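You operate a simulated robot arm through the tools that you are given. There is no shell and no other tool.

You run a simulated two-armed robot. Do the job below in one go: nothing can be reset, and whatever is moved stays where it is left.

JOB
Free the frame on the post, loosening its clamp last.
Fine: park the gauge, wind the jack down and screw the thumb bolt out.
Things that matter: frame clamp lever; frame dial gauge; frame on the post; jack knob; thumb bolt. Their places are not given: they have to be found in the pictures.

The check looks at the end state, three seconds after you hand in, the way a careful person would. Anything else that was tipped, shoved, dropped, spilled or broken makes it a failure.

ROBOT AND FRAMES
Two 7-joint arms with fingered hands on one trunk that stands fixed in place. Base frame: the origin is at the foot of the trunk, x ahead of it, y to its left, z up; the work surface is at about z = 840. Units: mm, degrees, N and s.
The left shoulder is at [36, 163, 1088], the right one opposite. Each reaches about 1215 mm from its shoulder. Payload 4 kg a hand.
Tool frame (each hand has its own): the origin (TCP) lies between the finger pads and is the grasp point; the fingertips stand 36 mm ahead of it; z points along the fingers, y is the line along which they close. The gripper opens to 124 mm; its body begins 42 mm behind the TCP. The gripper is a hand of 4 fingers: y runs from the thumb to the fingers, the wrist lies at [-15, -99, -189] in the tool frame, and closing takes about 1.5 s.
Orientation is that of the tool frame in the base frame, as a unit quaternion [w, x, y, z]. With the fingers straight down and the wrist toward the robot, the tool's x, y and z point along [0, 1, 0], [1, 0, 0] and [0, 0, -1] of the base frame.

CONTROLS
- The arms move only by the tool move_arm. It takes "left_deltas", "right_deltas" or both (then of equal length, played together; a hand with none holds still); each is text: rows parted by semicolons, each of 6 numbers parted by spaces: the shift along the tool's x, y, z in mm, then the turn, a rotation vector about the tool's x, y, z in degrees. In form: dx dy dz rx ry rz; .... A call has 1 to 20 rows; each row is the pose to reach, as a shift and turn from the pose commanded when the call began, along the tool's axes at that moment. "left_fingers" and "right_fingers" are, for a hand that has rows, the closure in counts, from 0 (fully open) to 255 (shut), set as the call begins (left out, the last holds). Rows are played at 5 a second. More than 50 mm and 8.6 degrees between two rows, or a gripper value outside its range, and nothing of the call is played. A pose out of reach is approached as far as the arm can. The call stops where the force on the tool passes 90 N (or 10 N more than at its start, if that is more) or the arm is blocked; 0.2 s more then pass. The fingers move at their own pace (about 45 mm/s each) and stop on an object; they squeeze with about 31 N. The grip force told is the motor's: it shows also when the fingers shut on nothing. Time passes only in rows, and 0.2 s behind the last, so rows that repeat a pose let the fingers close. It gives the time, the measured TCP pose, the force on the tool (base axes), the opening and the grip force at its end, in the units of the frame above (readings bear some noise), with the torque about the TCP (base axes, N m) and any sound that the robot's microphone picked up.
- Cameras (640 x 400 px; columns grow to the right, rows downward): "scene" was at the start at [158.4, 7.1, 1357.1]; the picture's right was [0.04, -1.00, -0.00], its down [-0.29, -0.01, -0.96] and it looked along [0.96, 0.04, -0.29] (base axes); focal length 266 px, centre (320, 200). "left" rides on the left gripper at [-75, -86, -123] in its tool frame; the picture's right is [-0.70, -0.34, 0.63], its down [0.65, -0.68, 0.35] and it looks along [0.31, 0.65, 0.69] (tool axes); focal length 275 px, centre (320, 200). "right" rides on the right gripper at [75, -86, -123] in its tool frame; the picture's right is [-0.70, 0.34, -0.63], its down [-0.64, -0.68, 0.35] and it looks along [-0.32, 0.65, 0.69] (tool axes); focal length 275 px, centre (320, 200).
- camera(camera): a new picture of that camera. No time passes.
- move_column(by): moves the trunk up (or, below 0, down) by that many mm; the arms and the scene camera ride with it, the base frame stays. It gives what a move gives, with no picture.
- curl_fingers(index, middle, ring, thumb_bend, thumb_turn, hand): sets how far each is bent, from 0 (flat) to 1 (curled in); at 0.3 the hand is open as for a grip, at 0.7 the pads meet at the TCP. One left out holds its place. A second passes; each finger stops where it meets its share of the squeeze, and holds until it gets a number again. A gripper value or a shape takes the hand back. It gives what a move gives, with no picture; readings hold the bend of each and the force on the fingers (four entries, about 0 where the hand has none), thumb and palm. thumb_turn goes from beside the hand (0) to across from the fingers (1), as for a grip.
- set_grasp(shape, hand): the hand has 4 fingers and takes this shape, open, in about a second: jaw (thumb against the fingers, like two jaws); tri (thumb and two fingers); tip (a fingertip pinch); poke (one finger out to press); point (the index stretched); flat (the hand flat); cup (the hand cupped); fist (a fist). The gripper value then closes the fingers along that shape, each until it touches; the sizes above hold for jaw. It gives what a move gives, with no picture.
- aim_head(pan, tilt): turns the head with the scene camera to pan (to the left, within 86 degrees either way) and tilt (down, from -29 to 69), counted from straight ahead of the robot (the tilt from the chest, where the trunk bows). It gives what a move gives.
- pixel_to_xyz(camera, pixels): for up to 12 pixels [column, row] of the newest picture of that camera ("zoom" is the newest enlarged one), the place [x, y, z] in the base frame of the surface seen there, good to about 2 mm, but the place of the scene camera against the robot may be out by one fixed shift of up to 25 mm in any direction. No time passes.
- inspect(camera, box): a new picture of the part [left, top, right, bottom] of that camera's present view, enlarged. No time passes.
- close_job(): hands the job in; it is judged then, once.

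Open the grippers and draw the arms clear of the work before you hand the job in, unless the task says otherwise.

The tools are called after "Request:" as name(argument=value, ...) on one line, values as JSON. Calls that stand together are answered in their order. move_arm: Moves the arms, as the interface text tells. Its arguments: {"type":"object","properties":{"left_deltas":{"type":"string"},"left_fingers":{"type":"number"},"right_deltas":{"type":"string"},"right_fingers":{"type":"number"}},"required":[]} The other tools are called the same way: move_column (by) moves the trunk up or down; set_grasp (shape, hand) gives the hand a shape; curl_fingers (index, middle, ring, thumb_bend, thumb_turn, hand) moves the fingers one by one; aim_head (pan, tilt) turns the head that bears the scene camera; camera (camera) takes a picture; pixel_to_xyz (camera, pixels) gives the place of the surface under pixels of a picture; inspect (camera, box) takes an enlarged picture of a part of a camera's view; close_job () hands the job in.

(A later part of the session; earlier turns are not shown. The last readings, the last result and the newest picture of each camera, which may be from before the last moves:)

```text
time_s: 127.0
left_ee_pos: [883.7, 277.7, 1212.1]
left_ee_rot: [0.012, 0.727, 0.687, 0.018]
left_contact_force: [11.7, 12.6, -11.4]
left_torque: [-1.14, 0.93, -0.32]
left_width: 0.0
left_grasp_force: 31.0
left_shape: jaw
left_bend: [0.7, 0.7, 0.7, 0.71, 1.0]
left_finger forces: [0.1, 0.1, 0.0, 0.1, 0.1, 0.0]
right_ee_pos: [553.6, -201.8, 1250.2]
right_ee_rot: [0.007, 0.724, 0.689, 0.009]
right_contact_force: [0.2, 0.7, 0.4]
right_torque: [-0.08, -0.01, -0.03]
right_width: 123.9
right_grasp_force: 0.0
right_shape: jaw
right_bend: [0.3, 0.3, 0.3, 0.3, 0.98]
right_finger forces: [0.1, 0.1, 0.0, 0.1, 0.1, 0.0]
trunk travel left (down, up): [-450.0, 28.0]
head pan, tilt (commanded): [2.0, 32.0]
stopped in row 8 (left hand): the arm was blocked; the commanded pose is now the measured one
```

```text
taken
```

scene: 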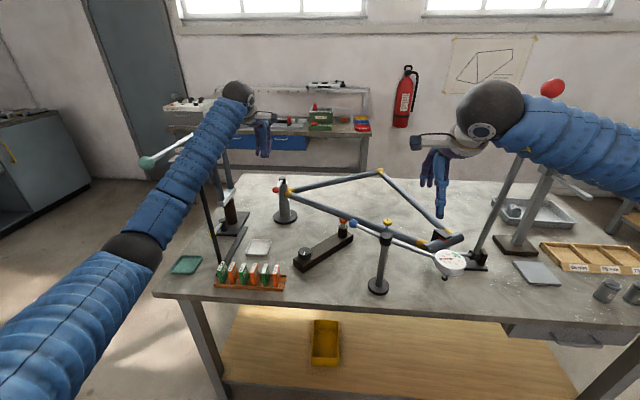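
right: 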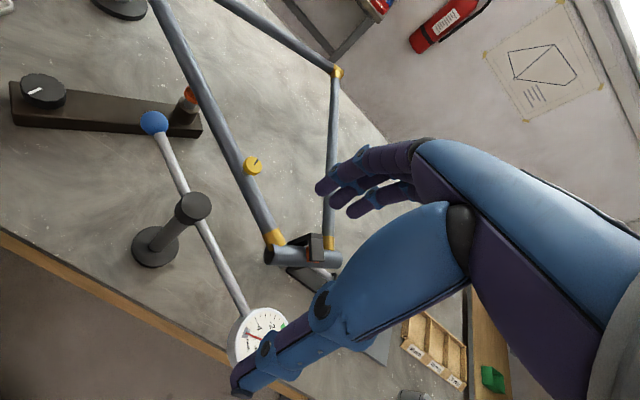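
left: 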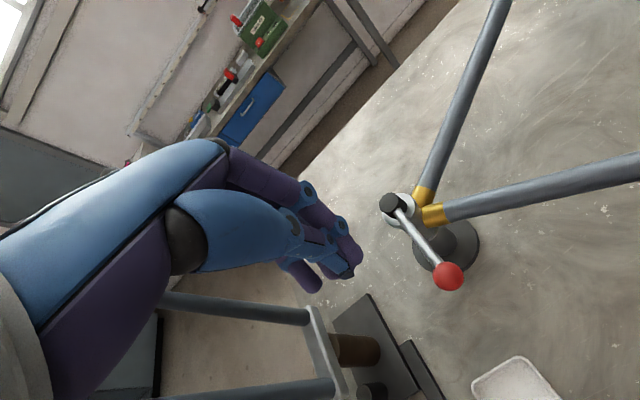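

The arm reported being blocked and the green-ball lever looks displaced in the picture — the left forearm has touched the left stand. I'll back off right away along the way I came.

Request:
move_arm(left_deltas="-21 -28 3 0 0 0; -43 -57 8 0 0 0; -60 -85 12 0 0 0; -60 -85 12 0 0 0")

Request:
camera(camera="scene")

Request:
inspect(camera="scene", box=[80, 90, 280, 280])

```text
time_s: 128.0
left_ee_pos: [826.4, 229.7, 1166.1]
left_ee_rot: [0.003, 0.722, 0.692, 0.001]
left_contact_force: [1.0, 0.1, -0.9]
left_torque: [0.0, 0.06, 0.0]
left_width: 0.1
left_grasp_force: 30.8
left_shape: jaw
left_bend: [0.7, 0.7, 0.7, 0.71, 1.0]
left_finger forces: [0.0, 0.0, 0.0, 0.0, 0.0, 0.1]
right_ee_pos: [584.0, -200.7, 1233.8]
right_ee_rot: [-0.001, 0.724, 0.69, -0.005]
right_contact_force: [1.2, 0.4, 0.7]
right_torque: [-0.02, 0.08, -0.02]
right_width: 123.7
right_grasp_force: 0.0
right_shape: jaw
right_bend: [0.3, 0.3, 0.3, 0.3, 0.98]
right_finger forces: [0.1, 0.0, 0.0, 0.1, 0.1, 0.0]
trunk travel left (down, up): [-450.0, 28.0]
head pan, tilt (commanded): [2.0, 32.0]
```

```text
taken
```

scene: 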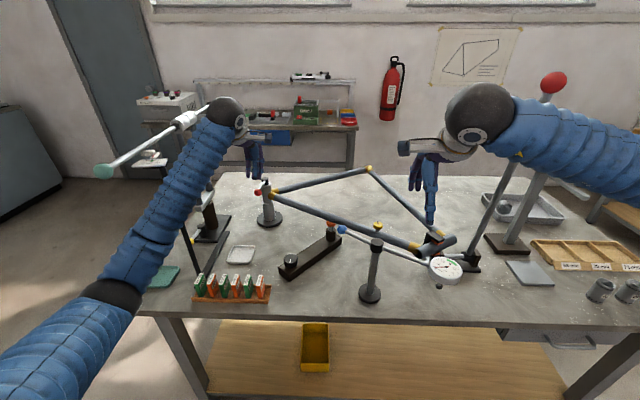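

```text
2.11 times, centred on (180, 185) of scene
```

zoom: 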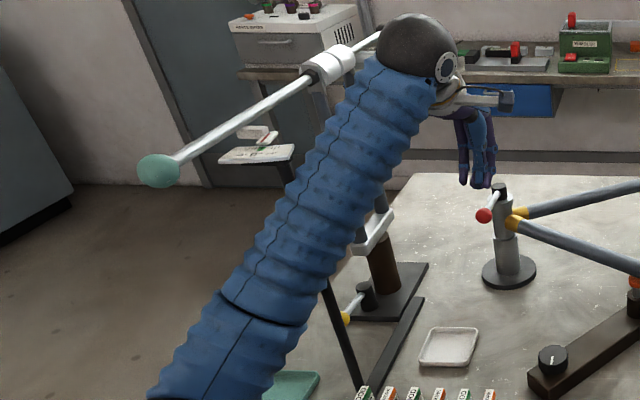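

The view has settled back and the green ball is again at about (103,172). I'll verify that the stand, plate and ball positions match the earlier readings.

Request:
pixel_to_xyz(camera="scene", pixels=[[105, 172], [150, 145], [152, 162], [190, 120], [150, 155], [130, 310], [150, 240], [190, 175], [225, 115], [202, 225]])

Request:
inspect(camera="scene", box=[85, 90, 235, 190])

Request:
camera(camera="left")

```text
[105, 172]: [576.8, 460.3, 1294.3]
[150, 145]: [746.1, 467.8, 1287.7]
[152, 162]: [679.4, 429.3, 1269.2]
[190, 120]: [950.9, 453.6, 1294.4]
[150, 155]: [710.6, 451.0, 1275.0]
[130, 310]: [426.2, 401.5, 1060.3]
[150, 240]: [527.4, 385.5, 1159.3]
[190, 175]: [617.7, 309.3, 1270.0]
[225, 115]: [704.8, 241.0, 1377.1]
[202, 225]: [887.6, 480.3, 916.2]
```

```text
4.00 times, centred on (160, 140) of scene
```

zoom: 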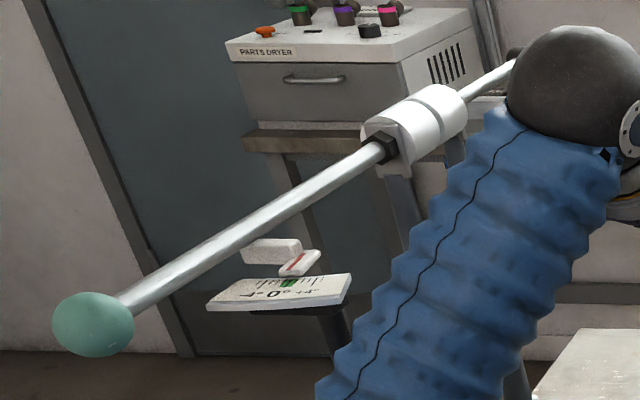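

```text
taken
```

left: 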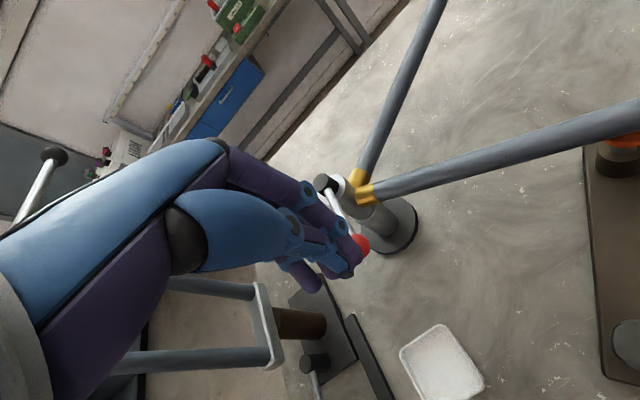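

Readings match the earlier ones (ball ≈(575,461,1295), plate and stand unchanged), so nothing was shifted. The left arm lacks room here; I'll withdraw it and use the right arm for the clamp lever instead.

Request:
move_arm(left_deltas="-2 -40 -12 0 0 0; -4 -80 -25 0 0 0; -6 -120 -38 0 0 0; -8 -160 -50 0 0 0; -9 -200 -62 0 0 0; -9 -240 -70 0 0 0; -9 -240 -70 0 0 0", left_fingers=0)

Request:
camera(camera="scene")

Request:
inspect(camera="scene", box=[80, 90, 280, 290])

```text
time_s: 129.6
left_ee_pos: [583.8, 225.8, 1236.5]
left_ee_rot: [0.004, 0.723, 0.691, 0.003]
left_contact_force: [0.7, 0.8, 0.6]
left_torque: [0.0, -0.01, 0.0]
left_width: 124.0
left_grasp_force: 0.0
left_shape: jaw
left_bend: [0.3, 0.3, 0.3, 0.3, 0.98]
left_finger forces: [0.1, 0.0, 0.0, 0.1, 0.0, 0.0]
right_ee_pos: [583.5, -206.5, 1235.1]
right_ee_rot: [0.0, 0.725, 0.689, -0.002]
right_contact_force: [0.8, 0.8, -0.8]
right_torque: [0.01, -0.01, 0.0]
right_width: 123.9
right_grasp_force: 0.1
right_shape: jaw
right_bend: [0.3, 0.3, 0.3, 0.3, 0.98]
right_finger forces: [0.0, 0.0, 0.0, 0.0, 0.0, 0.1]
trunk travel left (down, up): [-450.0, 28.0]
head pan, tilt (commanded): [2.0, 32.0]
```

```text
taken
```

scene: 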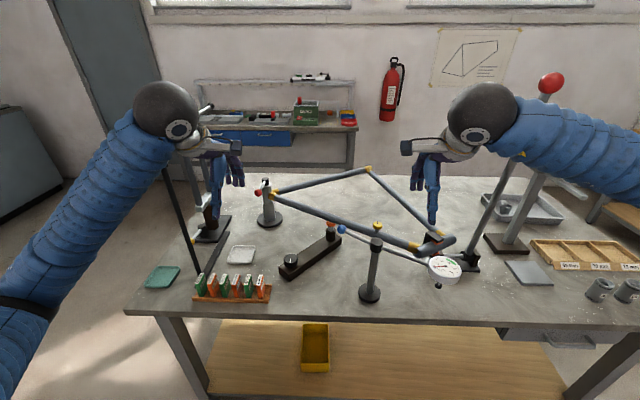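

```text
2.00 times, centred on (180, 190) of scene
```

zoom: 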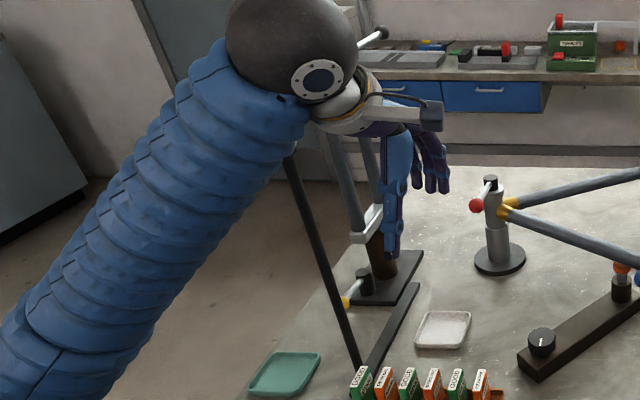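

I'll check the left forearm's gap to the green ball before leaving it parked there.

Request:
pixel_to_xyz(camera="scene", pixels=[[165, 110], [130, 150], [100, 185], [70, 235], [40, 290], [15, 330], [115, 130], [85, 160]])

```text
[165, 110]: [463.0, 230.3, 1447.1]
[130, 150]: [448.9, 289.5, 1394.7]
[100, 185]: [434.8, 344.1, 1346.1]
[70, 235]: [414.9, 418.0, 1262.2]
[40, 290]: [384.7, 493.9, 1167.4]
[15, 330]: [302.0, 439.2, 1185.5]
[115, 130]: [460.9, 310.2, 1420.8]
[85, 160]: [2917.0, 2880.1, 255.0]
```

Gap is fine, but I'll pull the left hand a bit further back. Then the right hand goes, high above the frame, toward the clamp ball.

Request:
move_arm(left_deltas="-10 -25 0 0 0 0; -20 -50 0 0 0 0; -30 -75 0 0 0 0; -45 -100 0 0 0 0; -45 -100 0 0 0 0")

Request:
move_arm(right_deltas="33.5 19.8 2 0 0 -2; 67 39.5 4 0 0 -4; 100 59 6 0 0 -6; 134 79 8 0 0 -8; 167 99 10 0 0 -10; 201 118 12 0 0 -12; 234 138 14 0 0 -14; 268 158 16 0 0 -16; 301 178 18 0 0 -18; 335 197 20 0 0 -20; 368 217 22 0 0 -22; 402 237 25 0 0 -24; 435 257 28 0 0 -26; 468.5 276.5 30 0 0 -28; 468.5 276.5 30 0 0 -28")

Request:
camera(camera="scene")

Request:
camera(camera="right")

```text
time_s: 130.8
left_ee_pos: [480.4, 187.2, 1237.0]
left_ee_rot: [0.005, 0.723, 0.691, 0.004]
left_contact_force: [0.3, 0.0, 0.2]
left_torque: [0.01, 0.04, 0.02]
left_width: 123.5
left_grasp_force: 0.2
left_shape: jaw
left_bend: [0.3, 0.3, 0.3, 0.3, 0.98]
left_finger forces: [0.0, 0.1, 0.0, 0.0, 0.0, 0.0]
right_ee_pos: [581.0, -205.9, 1236.8]
right_ee_rot: [0.001, 0.725, 0.689, -0.002]
right_contact_force: [0.0, 0.2, 1.4]
right_torque: [0.03, -0.01, 0.01]
right_width: 123.9
right_grasp_force: 0.0
right_shape: jaw
right_bend: [0.3, 0.3, 0.3, 0.3, 0.98]
right_finger forces: [0.0, 0.0, 0.0, 0.0, 0.0, 0.0]
trunk travel left (down, up): [-450.0, 28.0]
head pan, tilt (commanded): [2.0, 32.0]
```

```text
time_s: 134.0
left_ee_pos: [481.7, 185.8, 1238.4]
left_ee_rot: [0.005, 0.723, 0.691, 0.004]
left_contact_force: [-1.1, -0.6, -0.5]
left_torque: [0.03, -0.02, 0.0]
left_width: 123.8
left_grasp_force: 0.0
left_shape: jaw
left_bend: [0.3, 0.3, 0.3, 0.3, 0.98]
left_finger forces: [0.0, 0.0, 0.0, 0.0, 0.1, 0.0]
right_ee_pos: [880.3, 247.1, 1204.8]
right_ee_rot: [0.0, 0.537, 0.844, -0.002]
right_contact_force: [0.1, 0.2, 0.5]
right_torque: [0.04, 0.0, -0.01]
right_width: 124.0
right_grasp_force: 0.0
right_shape: jaw
right_bend: [0.3, 0.3, 0.3, 0.3, 0.98]
right_finger forces: [0.0, 0.0, 0.0, 0.1, 0.0, 0.0]
trunk travel left (down, up): [-450.0, 28.0]
head pan, tilt (commanded): [2.0, 32.0]
```

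```text
taken
```

scene: 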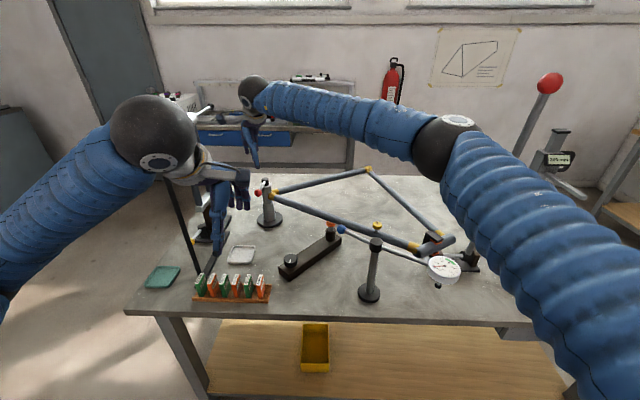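

```text
taken
```

right: 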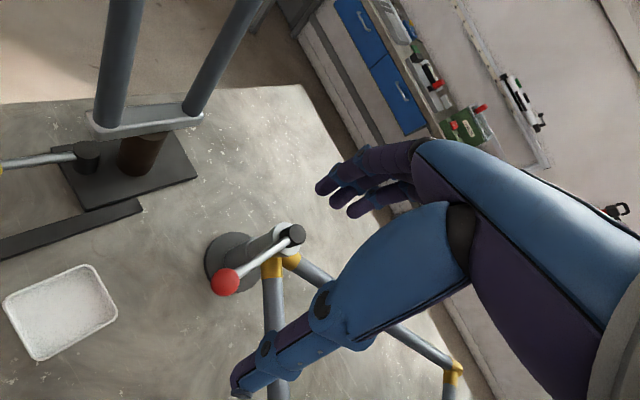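

The right hand is above the clamp ball with no trouble (yaw +25°). I'll measure the ball, rod and hub from the right camera.

Request:
pixel_to_xyz(camera="right", pixels=[[225, 281], [292, 236], [255, 262], [270, 250], [240, 273], [283, 228]])

Request:
inspect(camera="right", box=[190, 205, 320, 305])

```text
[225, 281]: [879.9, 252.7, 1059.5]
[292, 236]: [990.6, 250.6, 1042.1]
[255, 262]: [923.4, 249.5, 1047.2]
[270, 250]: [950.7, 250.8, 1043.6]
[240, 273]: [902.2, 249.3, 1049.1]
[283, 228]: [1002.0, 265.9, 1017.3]
```

```text
4.00 times, centred on (255, 255) of right
```

zoom: 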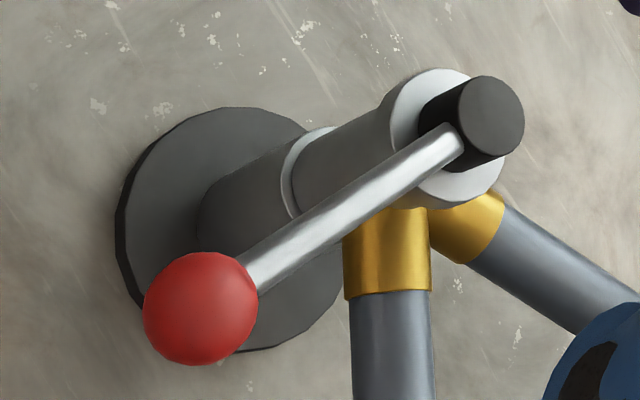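

Ball centre ≈(885,251,1047), hub axis ≈(997,250), lever ≈112 mm. I'll yaw the right hand to about +58° while still high, to straddle the lever with thumb on the near-right side and fingers on the left.

Request:
move_arm(right_deltas="0.5 2 0 0 0 -6.6; 1 4 0 0 0 -13.2; 1.6 6 0 0 0 -19.8; 1.6 6 0 0 0 -26.4; 1.6 6 0 0 0 -33; 1.6 6 0 0 0 -33")

Request:
camera(camera="right")

```text
time_s: 135.4
left_ee_pos: [481.8, 186.8, 1237.0]
left_ee_rot: [0.005, 0.723, 0.691, 0.003]
left_contact_force: [-0.5, 0.0, 0.4]
left_torque: [-0.02, -0.01, 0.0]
left_width: 123.9
left_grasp_force: 0.1
left_shape: jaw
left_bend: [0.3, 0.3, 0.3, 0.3, 0.98]
left_finger forces: [0.0, 0.0, 0.0, 0.1, 0.0, 0.1]
right_ee_pos: [885.9, 251.7, 1203.9]
right_ee_rot: [0.0, 0.356, 0.934, -0.002]
right_contact_force: [-0.3, -0.4, 0.1]
right_torque: [-0.01, 0.0, 0.01]
right_width: 123.9
right_grasp_force: 0.0
right_shape: jaw
right_bend: [0.3, 0.3, 0.3, 0.3, 0.98]
right_finger forces: [0.0, 0.0, 0.1, 0.0, 0.0, 0.1]
right hand out of reach, approached as far as the arm can: row 4, 5, 6
trunk travel left (down, up): [-450.0, 28.0]
head pan, tilt (commanded): [2.0, 32.0]
```

```text
taken
```

right: 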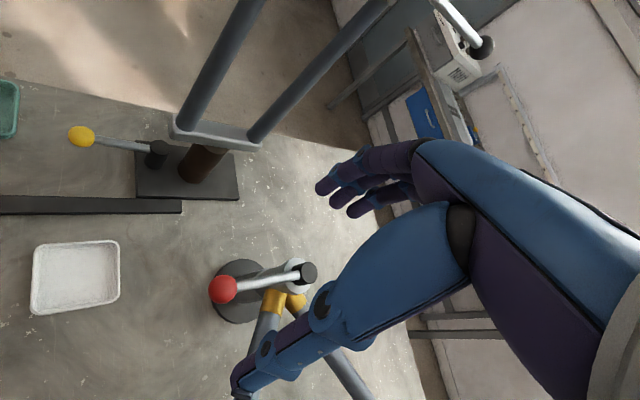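

Yaw is limited to about +48° here. For a counter-clockwise swing a yaw of -45° suits better (thumb on the left side of the ball), so I'll rotate the hand clockwise while still high.

Request:
move_arm(right_deltas="0 0 0 0 0 7.7; 0 0 0 0 0 15.4; 0 0 0 0 0 23; 0 0 0 0 0 31; 0 0 0 0 0 38.7; 0 0 0 0 0 46.4; 0 0 0 0 0 54; 0 0 0 0 0 62; 0 0 0 0 0 69.7; 0 0 0 0 0 77.4; 0 0 0 0 0 85; 0 0 0 0 0 93; 0 0 0 0 0 93")

Request:
camera(camera="right")

Request:
camera(camera="scene")

```text
time_s: 138.2
left_ee_pos: [482.2, 185.0, 1237.7]
left_ee_rot: [0.004, 0.723, 0.69, 0.004]
left_contact_force: [0.5, 0.3, 0.1]
left_torque: [-0.01, -0.02, -0.01]
left_width: 123.9
left_grasp_force: 0.0
left_shape: jaw
left_bend: [0.3, 0.3, 0.3, 0.3, 0.98]
left_finger forces: [0.0, 0.0, 0.0, 0.1, 0.0, 0.1]
right_ee_pos: [885.3, 251.3, 1204.1]
right_ee_rot: [0.001, 0.923, 0.384, -0.002]
right_contact_force: [-0.1, 0.4, 0.4]
right_torque: [0.06, 0.02, 0.0]
right_width: 123.8
right_grasp_force: 0.1
right_shape: jaw
right_bend: [0.3, 0.3, 0.3, 0.3, 0.98]
right_finger forces: [0.1, 0.0, 0.0, 0.0, 0.0, 0.0]
trunk travel left (down, up): [-450.0, 28.0]
head pan, tilt (commanded): [2.0, 32.0]
```

```text
taken
```

right: 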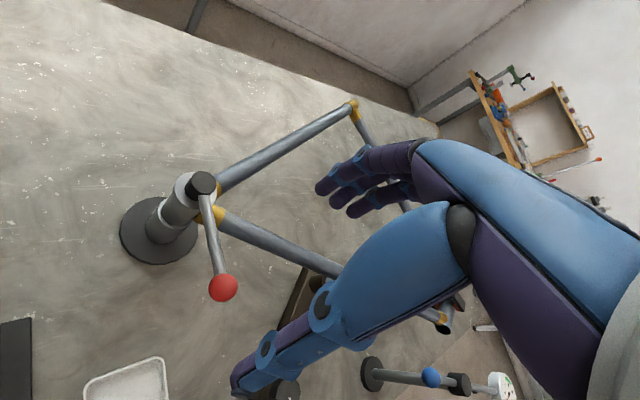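

```text
taken
```

scene: 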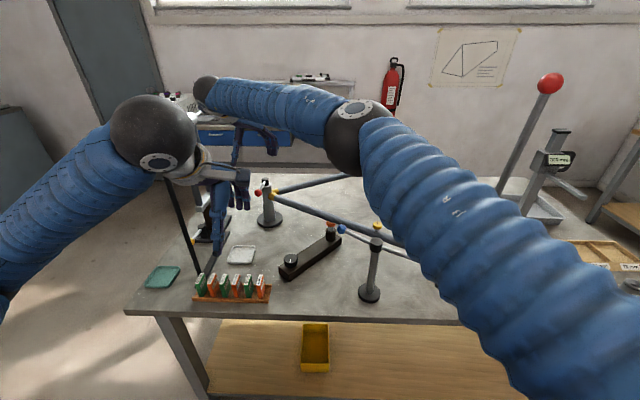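

The ball is exactly below the grasp point (pixel 222,288 as predicted). I'll descend with open jaws to z≈1050.

Request:
move_arm(right_deltas="0 0 40 0 0 0; 0 0 80 0 0 0; 0 0 115 0 0 0; 0 0 140 0 0 0; 0 0 154 0 0 0; 0 0 154 0 0 0")

Request:
camera(camera="right")

Request:
camera(camera="scene")

```text
time_s: 139.6
left_ee_pos: [481.0, 186.3, 1238.2]
left_ee_rot: [0.004, 0.723, 0.691, 0.004]
left_contact_force: [0.1, -0.6, -0.4]
left_torque: [0.0, 0.01, 0.0]
left_width: 123.5
left_grasp_force: 0.1
left_shape: jaw
left_bend: [0.3, 0.3, 0.3, 0.3, 0.98]
left_finger forces: [0.0, 0.1, 0.0, 0.1, 0.0, 0.0]
right_ee_pos: [884.0, 251.5, 1050.3]
right_ee_rot: [0.001, 0.923, 0.385, -0.002]
right_contact_force: [1.0, -0.4, 0.6]
right_torque: [-0.03, -0.01, -0.01]
right_width: 124.0
right_grasp_force: 0.0
right_shape: jaw
right_bend: [0.3, 0.3, 0.3, 0.3, 0.98]
right_finger forces: [0.0, 0.0, 0.0, 0.1, 0.0, 0.1]
trunk travel left (down, up): [-450.0, 28.0]
head pan, tilt (commanded): [2.0, 32.0]
```

```text
taken
```

right: 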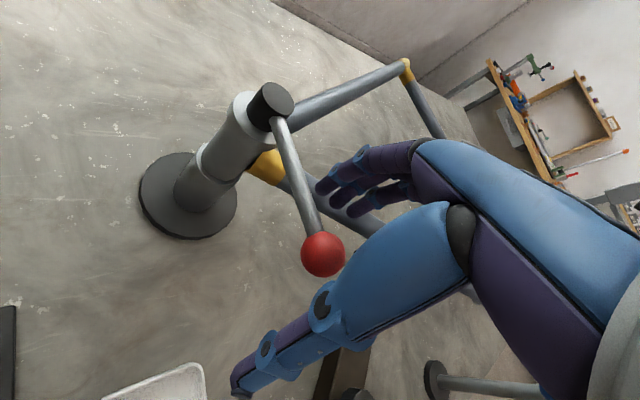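

```text
taken
```

scene: 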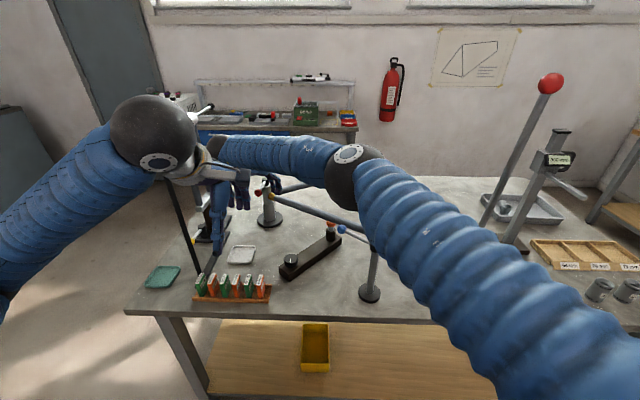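

The ball sits between thumb and fingers. Gauge, jack and bolt are already done, so I close on the clamp ball.

Request:
move_arm(right_deltas="0 0 0 0 0 0; 0 0 0 0 0 0; 0 0 0 0 0 0; 0 0 0 0 0 0; 0 0 0 0 0 0; 0 0 0 0 0 0; 0 0 0 0 0 0; 0 0 0 0 0 0", right_fingers=255)

Request:
camera(camera="right")

```text
time_s: 141.4
left_ee_pos: [480.3, 187.3, 1236.4]
left_ee_rot: [0.005, 0.723, 0.691, 0.004]
left_contact_force: [0.7, 1.0, -0.1]
left_torque: [0.04, 0.02, 0.01]
left_width: 123.8
left_grasp_force: 0.0
left_shape: jaw
left_bend: [0.3, 0.3, 0.3, 0.3, 0.98]
left_finger forces: [0.0, 0.1, 0.0, 0.1, 0.1, 0.0]
right_ee_pos: [883.1, 253.4, 1050.2]
right_ee_rot: [0.0, 0.923, 0.385, -0.002]
right_contact_force: [-6.3, 2.0, -3.4]
right_torque: [-0.08, 0.03, -0.29]
right_width: 22.5
right_grasp_force: 25.6
right_shape: jaw
right_bend: [0.72, 0.7, 0.7, 0.59, 1.0]
right_finger forces: [15.2, 3.7, 0.1, 0.1, 28.1, 0.0]
trunk travel left (down, up): [-450.0, 28.0]
head pan, tilt (commanded): [2.0, 32.0]
```

```text
taken
```

right: 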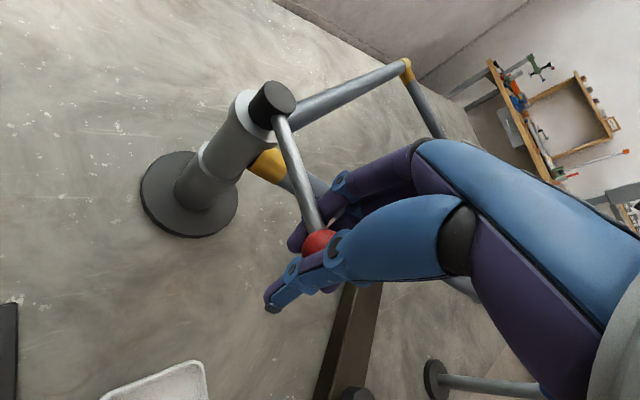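

The ball is held (thumb 28 N, index 15 N). I'll try a small 12° counter-clockwise swing (toward -y) to feel whether the clamp loosens this way.

Request:
move_arm(right_deltas="-2.8 2.8 0 0 0 -2; -5.5 5.65 0 0 0 -4; -8 8.6 0 0 0 -6; -10.6 11.7 0 0 0 -8; -13 14.8 0 0 0 -10; -15.3 18 0 0 0 -12; -15.3 18 0 0 0 -12")

Request:
camera(camera="right")

Request:
inspect(camera="scene", box=[210, 160, 310, 240])

```text
time_s: 143.0
left_ee_pos: [480.2, 190.9, 1237.7]
left_ee_rot: [0.007, 0.723, 0.691, 0.002]
left_contact_force: [0.2, 0.4, 0.2]
left_torque: [0.03, -0.01, 0.0]
left_width: 123.6
left_grasp_force: 0.0
left_shape: jaw
left_bend: [0.3, 0.3, 0.3, 0.3, 0.98]
left_finger forces: [0.1, 0.1, 0.1, 0.0, 0.0, 0.0]
right_ee_pos: [883.4, 236.7, 1049.9]
right_ee_rot: [0.003, 0.876, 0.482, -0.003]
right_contact_force: [-20.5, 62.5, -1.1]
right_torque: [0.18, 0.11, 0.19]
right_width: 41.3
right_grasp_force: 31.0
right_shape: jaw
right_bend: [0.72, 0.7, 0.7, 0.56, 0.89]
right_finger forces: [6.3, 0.0, 0.0, 0.0, 63.3, 0.0]
trunk travel left (down, up): [-450.0, 28.0]
head pan, tilt (commanded): [2.0, 32.0]
```

```text
taken
```

right: 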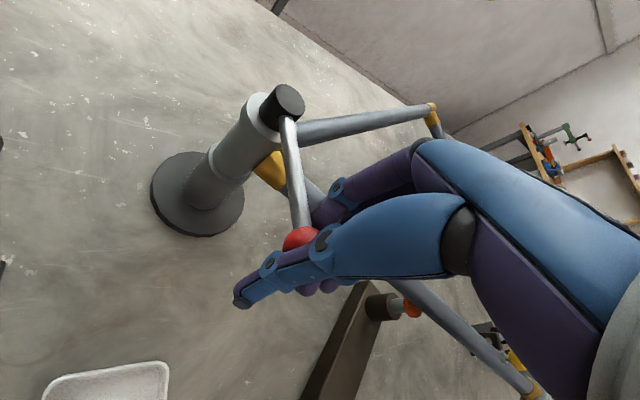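

```text
5.00 times, centred on (260, 200) of scene
```

zoom: 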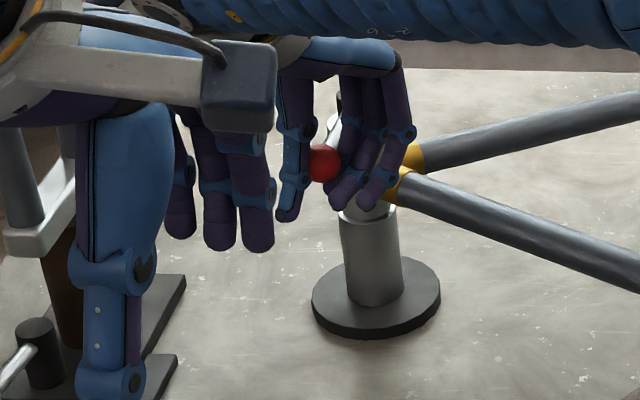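

Counter-clockwise is blocked hard (62 N, lever unmoved) — that's the tight side. I'll return to the start and try a small clockwise swing (+y).

Request:
move_arm(right_deltas="4.6 -3.6 0 0 0 3; 9.3 -7.2 0 0 0 6; 14 -10.9 0 0 0 9; 18.6 -14.5 0 0 0 12; 18.6 -14.5 0 0 0 12")

Request:
camera(camera="right")

```text
time_s: 144.2
left_ee_pos: [479.7, 186.5, 1238.5]
left_ee_rot: [0.005, 0.723, 0.69, 0.004]
left_contact_force: [0.0, 0.4, -0.2]
left_torque: [-0.01, 0.02, -0.01]
left_width: 124.1
left_grasp_force: 0.0
left_shape: jaw
left_bend: [0.3, 0.3, 0.3, 0.3, 0.98]
left_finger forces: [0.1, 0.1, 0.1, 0.0, 0.0, 0.1]
right_ee_pos: [883.2, 251.2, 1050.3]
right_ee_rot: [0.002, 0.924, 0.383, -0.004]
right_contact_force: [-33.7, -6.0, -10.8]
right_torque: [-0.23, 0.25, -0.53]
right_width: 24.1
right_grasp_force: 31.7
right_shape: jaw
right_bend: [0.72, 0.7, 0.7, 0.58, 0.99]
right_finger forces: [28.0, 7.2, 0.0, 0.0, 37.8, 0.0]
trunk travel left (down, up): [-450.0, 28.0]
head pan, tilt (commanded): [2.0, 32.0]
```

```text
taken
```

right: 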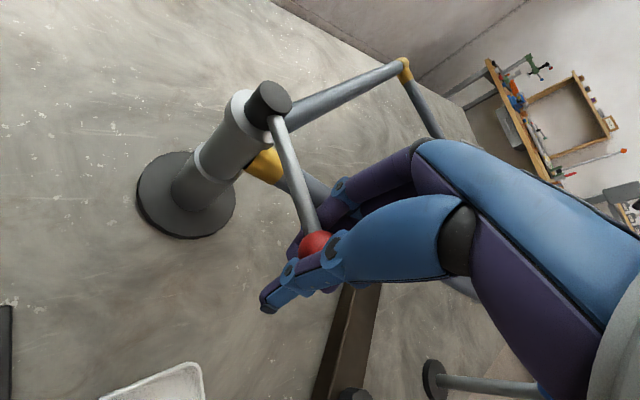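

Back at the start. Now a small clockwise swing: moving the hand +y along the arc by 12°.

Request:
move_arm(right_deltas="2.9 -2.7 0 0 0 0; 5.8 -5.4 0 0 0 0; 8.9 -7.8 0 0 0 0; 11.9 -10.3 0 0 0 0; 15.1 -12.6 0 0 0 0; 18.4 -14.8 0 0 0 0; 18.4 -14.8 0 0 0 0")

Request:
camera(camera="right")

Request:
inspect(camera="scene", box=[210, 160, 310, 240])

```text
time_s: 145.8
left_ee_pos: [479.2, 186.7, 1237.9]
left_ee_rot: [0.006, 0.723, 0.691, 0.004]
left_contact_force: [-0.3, -0.5, 0.8]
left_torque: [-0.01, 0.01, -0.05]
left_width: 123.5
left_grasp_force: 0.1
left_shape: jaw
left_bend: [0.3, 0.3, 0.3, 0.3, 0.98]
left_finger forces: [0.0, 0.0, 0.1, 0.1, 0.0, 0.1]
right_ee_pos: [885.4, 275.1, 1050.6]
right_ee_rot: [0.001, 0.923, 0.384, -0.003]
right_contact_force: [-34.8, -2.6, -15.4]
right_torque: [-0.27, 0.37, -1.15]
right_width: 25.5
right_grasp_force: 31.0
right_shape: jaw
right_bend: [0.72, 0.7, 0.7, 0.58, 0.94]
right_finger forces: [48.9, 4.1, 0.0, 0.0, 43.3, 0.1]
trunk travel left (down, up): [-450.0, 28.0]
head pan, tilt (commanded): [2.0, 32.0]
```

```text
taken
```

right: 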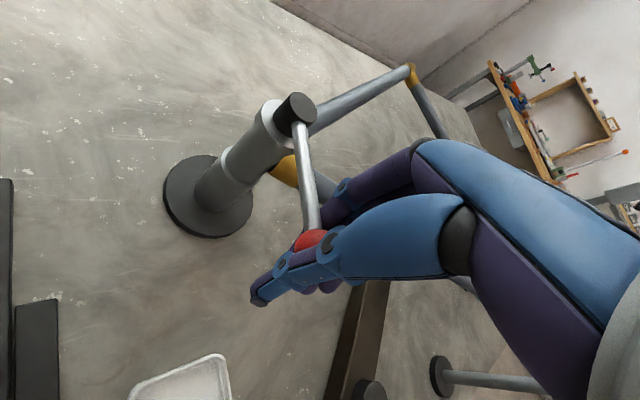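

```text
5.00 times, centred on (260, 200) of scene
```

zoom: 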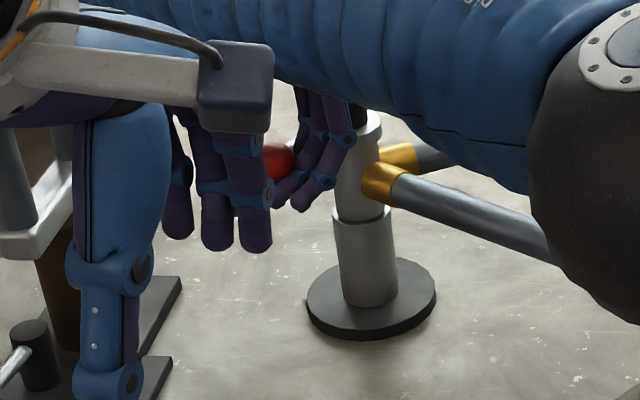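

Clockwise moves freely (tangential force only ~3 N): that is the loosening direction. The present grip isn't suited for a long clockwise swing, so I'll open, lift, and re-approach with yaw +43°.

Request:
move_arm(right_deltas="-2 -2 0 0 0 0; -2 -2 0 0 0 0; -2 -2 0 0 0 0; -2 -2 0 0 0 0; -2 -2 0 0 0 0; -2 -2 0 0 0 0; -2 -2 0 0 0 0; -2 -2 -30 0 0 0; -2 -2 -65 0 0 0; -2 -2 -100 0 0 0; -2 -2 -125 0 0 0; -2 -2 -125 0 0 0", right_fingers=0)

Request:
camera(camera="right")

Request:
camera(camera="scene")

```text
time_s: 148.4
left_ee_pos: [481.1, 186.5, 1236.5]
left_ee_rot: [0.005, 0.723, 0.691, 0.004]
left_contact_force: [0.0, -0.2, 0.4]
left_torque: [0.01, 0.0, -0.01]
left_width: 123.6
left_grasp_force: 0.1
left_shape: jaw
left_bend: [0.3, 0.3, 0.3, 0.3, 0.98]
left_finger forces: [0.0, 0.0, 0.1, 0.0, 0.0, 0.0]
right_ee_pos: [886.9, 273.8, 1174.4]
right_ee_rot: [0.001, 0.923, 0.384, -0.002]
right_contact_force: [0.3, 0.7, 0.0]
right_torque: [0.0, 0.0, -0.02]
right_width: 123.4
right_grasp_force: 0.0
right_shape: jaw
right_bend: [0.3, 0.3, 0.3, 0.3, 0.98]
right_finger forces: [0.0, 0.1, 0.0, 0.1, 0.0, 0.0]
trunk travel left (down, up): [-450.0, 28.0]
head pan, tilt (commanded): [2.0, 32.0]
```

```text
taken
```

right: 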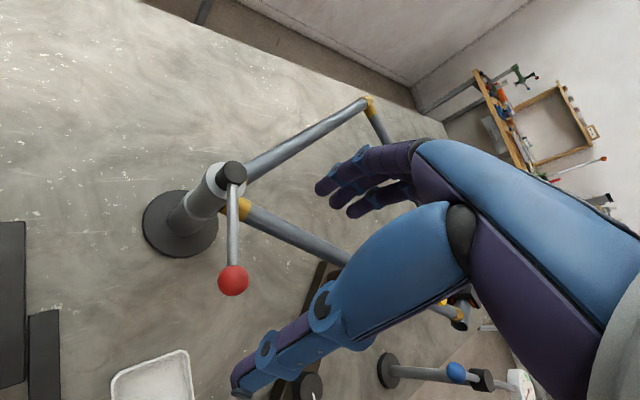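

```text
taken
```

scene: 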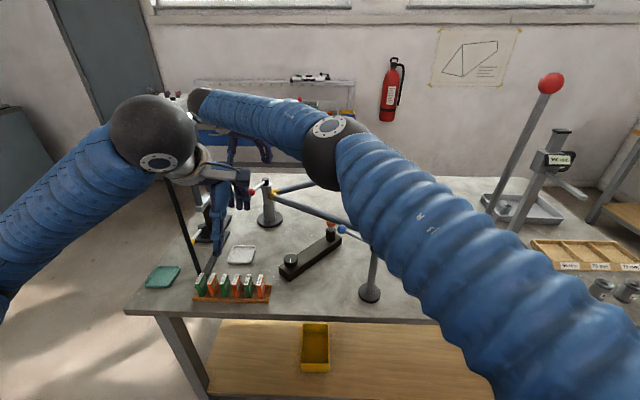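

I'll measure where the ball ended up after the 12° swing.

Request:
pixel_to_xyz(camera="right", pixels=[[233, 278], [231, 172], [233, 230], [234, 255], [240, 209]])

Request:
inspect(camera="right", box=[160, 140, 300, 300])

```text
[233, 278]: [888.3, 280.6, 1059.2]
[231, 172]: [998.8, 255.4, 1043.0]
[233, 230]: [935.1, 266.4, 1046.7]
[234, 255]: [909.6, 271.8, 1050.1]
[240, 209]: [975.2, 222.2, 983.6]
```

```text
2.50 times, centred on (230, 220) of right
```

zoom: 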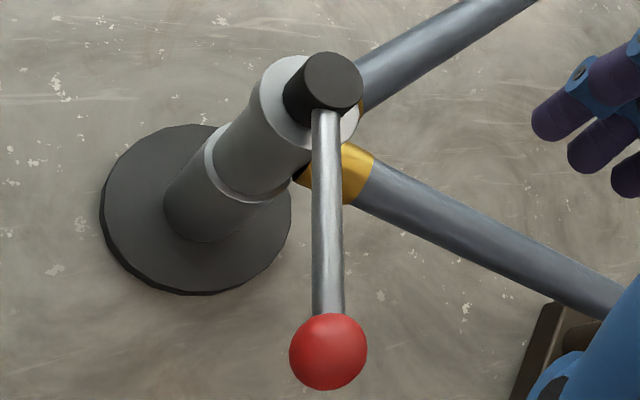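

The ball is now at (889,275): 12.7° clockwise. I'll rotate the hand to yaw +43° at this height, directly above the ball.

Request:
move_arm(right_deltas="2.3 0.5 0 0 0 -8; 2.3 0.5 0 0 0 -16; 2.3 0.5 0 0 0 -24; 2.3 0.5 0 0 0 -32; 2.3 0.5 0 0 0 -40; 2.3 0.5 0 0 0 -48; 2.3 0.5 0 0 0 -56; 2.3 0.5 0 0 0 -64; 2.3 0.5 0 0 0 -72; 2.3 0.5 0 0 0 -80; 2.3 0.5 0 0 0 -86; 2.3 0.5 0 0 0 -86")

Request:
camera(camera="right")

```text
time_s: 151.0
left_ee_pos: [480.9, 187.3, 1238.0]
left_ee_rot: [0.005, 0.723, 0.691, 0.003]
left_contact_force: [0.0, -0.2, 0.5]
left_torque: [-0.03, 0.0, -0.03]
left_width: 123.8
left_grasp_force: 0.0
left_shape: jaw
left_bend: [0.3, 0.3, 0.3, 0.3, 0.98]
left_finger forces: [0.0, 0.1, 0.0, 0.0, 0.0, 0.1]
right_ee_pos: [886.9, 275.4, 1174.7]
right_ee_rot: [-0.002, 0.413, 0.911, -0.001]
right_contact_force: [-0.2, 0.9, -0.8]
right_torque: [-0.02, -0.01, 0.0]
right_width: 123.7
right_grasp_force: 0.0
right_shape: jaw
right_bend: [0.3, 0.3, 0.3, 0.3, 0.98]
right_finger forces: [0.0, 0.0, 0.0, 0.0, 0.0, 0.0]
trunk travel left (down, up): [-450.0, 28.0]
head pan, tilt (commanded): [2.0, 32.0]
```

```text
taken
```

right: 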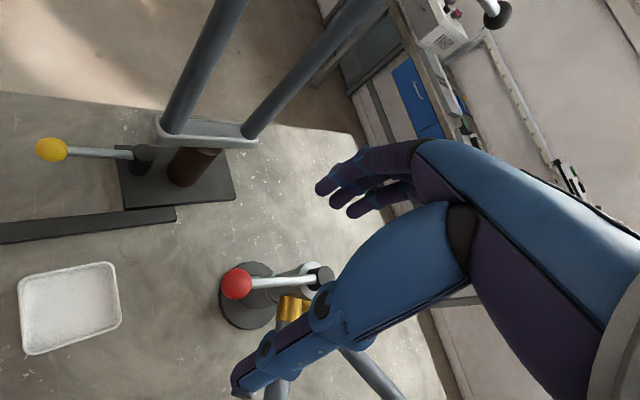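

No reach problem; the ball lies under the grasp point (236,283). Descending with open jaws.

Request:
move_arm(right_deltas="-1.3 1.5 40 0 0 0; -1.3 1.5 80 0 0 0; -1.3 1.5 110 0 0 0; -1.3 1.5 124 0 0 0; -1.3 1.5 124 0 0 0")

Request:
camera(camera="right")

```text
time_s: 152.2
left_ee_pos: [481.0, 186.1, 1237.7]
left_ee_rot: [0.005, 0.723, 0.691, 0.004]
left_contact_force: [-0.5, -0.5, 0.8]
left_torque: [0.01, -0.01, 0.02]
left_width: 123.9
left_grasp_force: 0.1
left_shape: jaw
left_bend: [0.3, 0.3, 0.3, 0.3, 0.98]
left_finger forces: [0.1, 0.0, 0.0, 0.0, 0.0, 0.1]
right_ee_pos: [887.6, 276.9, 1051.2]
right_ee_rot: [-0.001, 0.413, 0.911, -0.002]
right_contact_force: [0.0, -0.3, -0.7]
right_torque: [0.01, 0.02, -0.06]
right_width: 123.7
right_grasp_force: 0.0
right_shape: jaw
right_bend: [0.3, 0.3, 0.3, 0.3, 0.98]
right_finger forces: [0.0, 0.0, 0.0, 0.0, 0.0, 0.0]
trunk travel left (down, up): [-450.0, 28.0]
head pan, tilt (commanded): [2.0, 32.0]
```

```text
taken
```

right: 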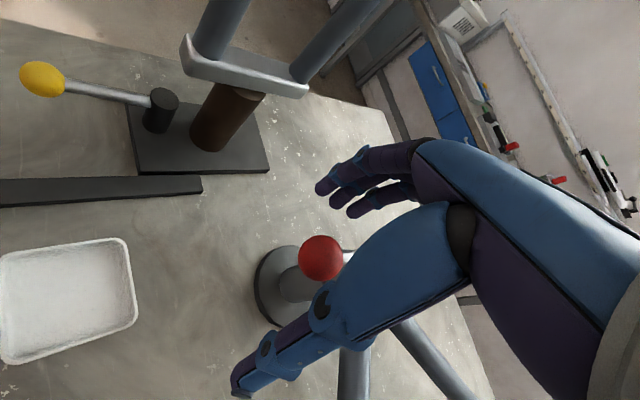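

The ball is between the jaws. I'll close on it and then swing clockwise 30° along the arc, rotating the hand with the lever.

Request:
move_arm(right_deltas="0 0 0 0 0 0; 0 0 0 0 0 0; 0 0 0 0 0 0; 0 0 0 0 0 0; 0 0 0 0 0 0; 0 0 0 0 0 0; 0 0 0 0 0 0; 0 0 0 0 0 0", right_fingers=255)

Request:
move_arm(right_deltas="3.2 4.8 0 0 0 3; 6.2 9.8 0 0 0 6; 8.9 15 0 0 0 9; 11.4 20.3 0 0 0 12; 13.5 25.7 0 0 0 15; 15.4 31.2 0 0 0 18; 15.4 31.2 0 0 0 18")

Request:
camera(camera="right")

```text
time_s: 154.0
left_ee_pos: [480.4, 186.6, 1238.0]
left_ee_rot: [0.004, 0.723, 0.691, 0.003]
left_contact_force: [-0.9, 0.3, -0.9]
left_torque: [-0.01, 0.01, 0.01]
left_width: 123.8
left_grasp_force: 0.1
left_shape: jaw
left_bend: [0.3, 0.3, 0.3, 0.3, 0.98]
left_finger forces: [0.1, 0.0, 0.0, 0.0, 0.1, 0.1]
right_ee_pos: [887.5, 276.9, 1049.5]
right_ee_rot: [-0.001, 0.412, 0.911, -0.002]
right_contact_force: [-7.1, 1.2, -4.3]
right_torque: [0.05, 0.02, 0.06]
right_width: 18.3
right_grasp_force: 25.9
right_shape: jaw
right_bend: [0.7, 0.7, 0.62, 0.58, 1.0]
right_finger forces: [13.8, 3.4, 2.8, 0.0, 27.7, 0.0]
trunk travel left (down, up): [-450.0, 28.0]
head pan, tilt (commanded): [2.0, 32.0]
```

```text
time_s: 155.6
left_ee_pos: [481.3, 187.4, 1237.9]
left_ee_rot: [0.005, 0.723, 0.691, 0.003]
left_contact_force: [0.2, 0.3, -0.4]
left_torque: [0.0, 0.02, 0.0]
left_width: 123.9
left_grasp_force: 0.2
left_shape: jaw
left_bend: [0.3, 0.3, 0.3, 0.3, 0.98]
left_finger forces: [0.0, 0.0, 0.0, 0.0, 0.0, 0.1]
right_ee_pos: [900.3, 310.0, 1050.4]
right_ee_rot: [0.0, 0.551, 0.835, -0.002]
right_contact_force: [-15.0, 10.4, -9.9]
right_torque: [0.2, 0.18, 0.27]
right_width: 18.0
right_grasp_force: 30.5
right_shape: jaw
right_bend: [0.7, 0.7, 0.62, 0.57, 0.99]
right_finger forces: [19.3, 6.1, 5.8, 0.0, 36.6, 0.1]
trunk travel left (down, up): [-450.0, 28.0]
head pan, tilt (commanded): [2.0, 32.0]
```

```text
taken
```

right: 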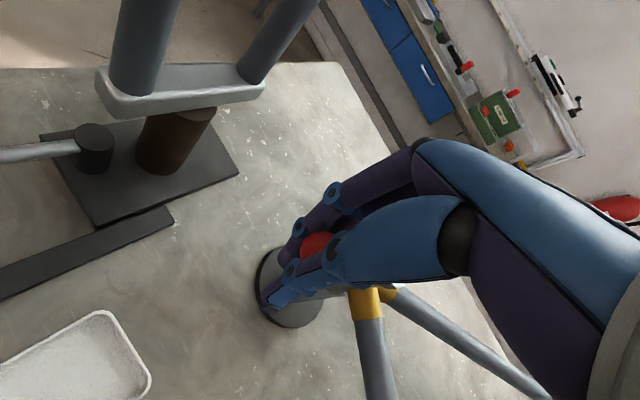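

The lever follows with little resistance (now ≈31° from tight). Continuing another 30° clockwise with a slight outward correction.

Request:
move_arm(right_deltas="4.4 3.9 0 0 0 3; 7.4 8.9 0 0 0 6; 10.1 14.1 0 0 0 9; 12.6 19.4 0 0 0 12; 14.7 24.8 0 0 0 15; 16.6 30.3 0 0 0 18; 18.1 36 0 0 0 21; 19.4 41.6 0 0 0 24; 20.3 47.3 0 0 0 27; 21.1 53.1 0 0 0 30; 21.1 53.1 0 0 0 30")

Request:
camera(camera="right")

Request:
camera(camera="scene")

```text
time_s: 158.0
left_ee_pos: [484.0, 191.6, 1236.8]
left_ee_rot: [0.005, 0.723, 0.69, 0.002]
left_contact_force: [-0.1, 0.1, 0.4]
left_torque: [0.02, -0.03, 0.03]
left_width: 123.5
left_grasp_force: 0.1
left_shape: jaw
left_bend: [0.3, 0.3, 0.3, 0.3, 0.98]
left_finger forces: [0.0, 0.0, 0.0, 0.1, 0.0, 0.0]
right_ee_pos: [920.8, 334.9, 1051.3]
right_ee_rot: [-0.002, 0.734, 0.679, -0.006]
right_contact_force: [-23.1, 40.4, -47.3]
right_torque: [0.91, 0.52, 1.24]
right_width: 18.5
right_grasp_force: 30.4
right_shape: jaw
right_bend: [0.7, 0.7, 0.57, 0.57, 1.0]
right_finger forces: [21.7, 15.8, 21.6, 0.1, 39.7, 0.0]
right hand out of reach, approached as far as the arm can: row 7, 8, 9, 10, 11
trunk travel left (down, up): [-450.0, 28.0]
head pan, tilt (commanded): [2.0, 32.0]
```

```text
taken
```

right: 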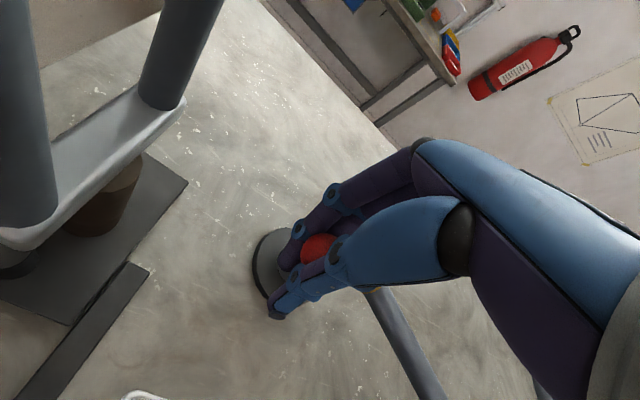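

```text
taken
```

scene: 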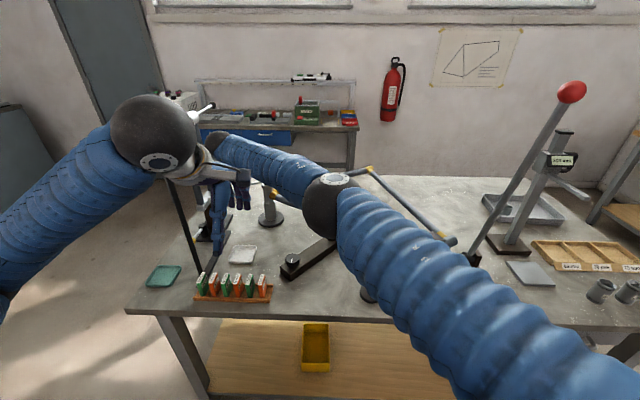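

The hand reached its range limit with force building, and I notice the big red lever's ball has moved in the picture from (551,83) to (572,92). I'll stop and look closely before doing anything else.

Request:
inspect(camera="scene", box=[400, 60, 620, 290])

Request:
pixel_to_xyz(camera="scene", pixels=[[572, 92], [540, 140], [500, 210], [480, 250], [368, 170], [440, 234], [452, 240], [275, 192], [430, 300]])

Request:
inspect(camera="scene", box=[220, 140, 380, 280])

```text
1.74 times, centred on (510, 175) of scene
```

zoom: 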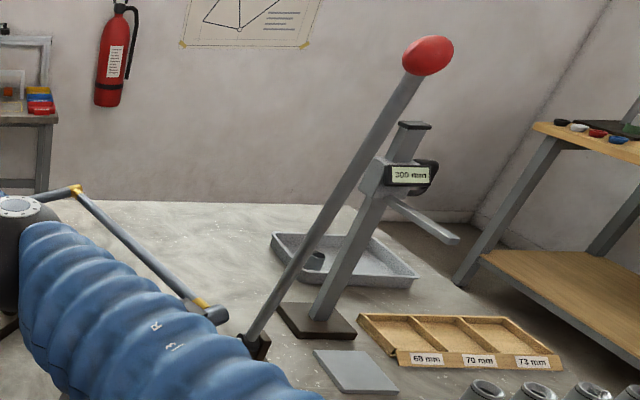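

```text
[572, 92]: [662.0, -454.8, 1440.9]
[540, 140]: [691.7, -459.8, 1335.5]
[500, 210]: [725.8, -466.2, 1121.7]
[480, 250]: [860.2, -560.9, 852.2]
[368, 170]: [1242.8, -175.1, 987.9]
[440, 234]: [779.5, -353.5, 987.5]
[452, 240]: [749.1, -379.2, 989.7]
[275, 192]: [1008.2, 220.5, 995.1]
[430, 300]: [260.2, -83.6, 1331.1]
```

```text
2.86 times, centred on (300, 210) of scene
```

zoom: 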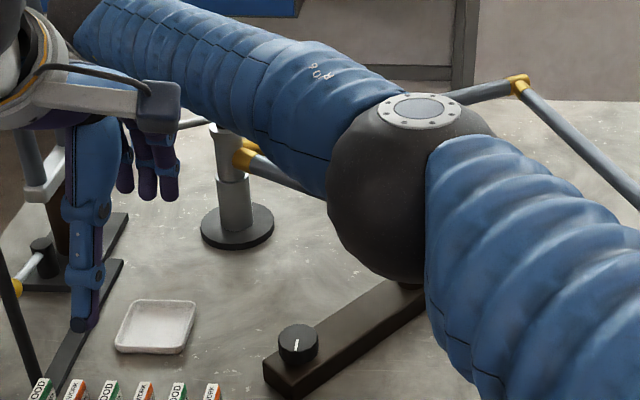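

The red lever leaned about 8° further toward the robot while the clamp was being loosened; the frame itself is at the same pixels as before and my arm is nowhere near that lever. I'll open the right hand to take the load off and look again.

Request:
move_arm(right_deltas="0 0 0 0 0 0; 0 0 0 0 0 0; 0 0 0 0 0 0; 0 0 0 0 0 0; 0 0 0 0 0 0; 0 0 0 0 0 0", right_fingers=0)

Request:
camera(camera="scene")

Request:
camera(camera="right")

Request:
pixel_to_xyz(camera="scene", pixels=[[572, 92], [540, 140], [500, 210], [368, 170], [440, 234], [452, 240]])

```text
time_s: 159.4
left_ee_pos: [481.1, 185.9, 1237.3]
left_ee_rot: [0.005, 0.723, 0.691, 0.004]
left_contact_force: [0.0, -0.3, -0.4]
left_torque: [-0.01, -0.02, 0.02]
left_width: 123.8
left_grasp_force: 0.0
left_shape: jaw
left_bend: [0.3, 0.3, 0.3, 0.3, 0.98]
left_finger forces: [0.1, 0.0, 0.0, 0.0, 0.0, 0.1]
right_ee_pos: [922.0, 326.0, 1058.7]
right_ee_rot: [0.001, 0.736, 0.676, -0.002]
right_contact_force: [0.3, -0.2, -0.1]
right_torque: [0.01, 0.02, -0.01]
right_width: 123.5
right_grasp_force: 0.0
right_shape: jaw
right_bend: [0.3, 0.3, 0.3, 0.3, 0.98]
right_finger forces: [0.0, 0.1, 0.0, 0.0, 0.1, 0.0]
trunk travel left (down, up): [-450.0, 28.0]
head pan, tilt (commanded): [2.0, 32.0]
```

```text
taken
```

scene: 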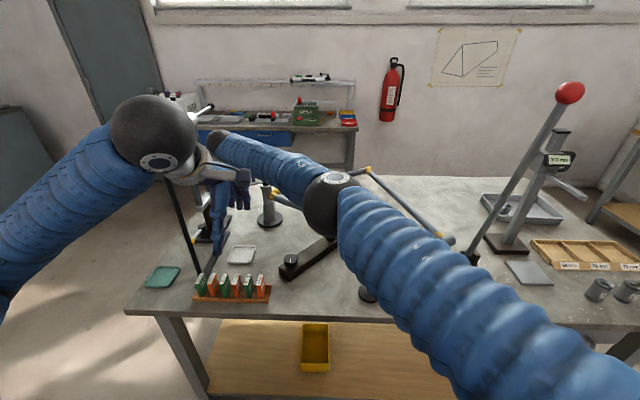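

```text
taken
```

right: 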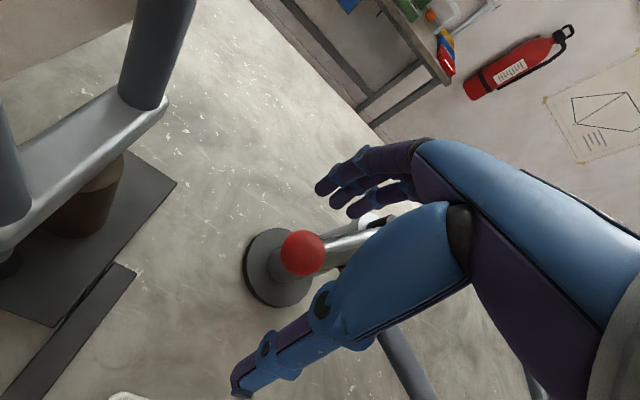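

```text
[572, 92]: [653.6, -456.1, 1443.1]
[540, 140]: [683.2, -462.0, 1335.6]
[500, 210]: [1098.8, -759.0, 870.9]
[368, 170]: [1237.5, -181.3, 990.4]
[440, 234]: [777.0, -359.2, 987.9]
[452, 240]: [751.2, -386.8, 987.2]
```

The red lever stays at (571,92), now steady. I'll measure the clamp ball's current position.

Request:
pixel_to_xyz(camera="right", pixels=[[303, 253], [350, 240], [375, 232]])

Request:
inspect(camera="right", box=[220, 190, 420, 320])

```text
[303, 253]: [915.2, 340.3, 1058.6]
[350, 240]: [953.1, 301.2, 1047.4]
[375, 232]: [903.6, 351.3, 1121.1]
```

```text
3.08 times, centred on (320, 255) of right
```

zoom: 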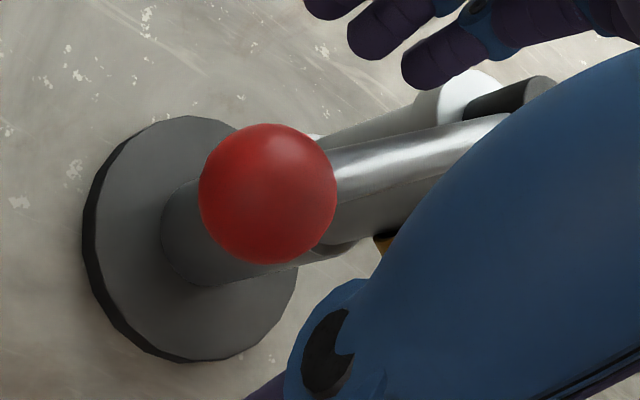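

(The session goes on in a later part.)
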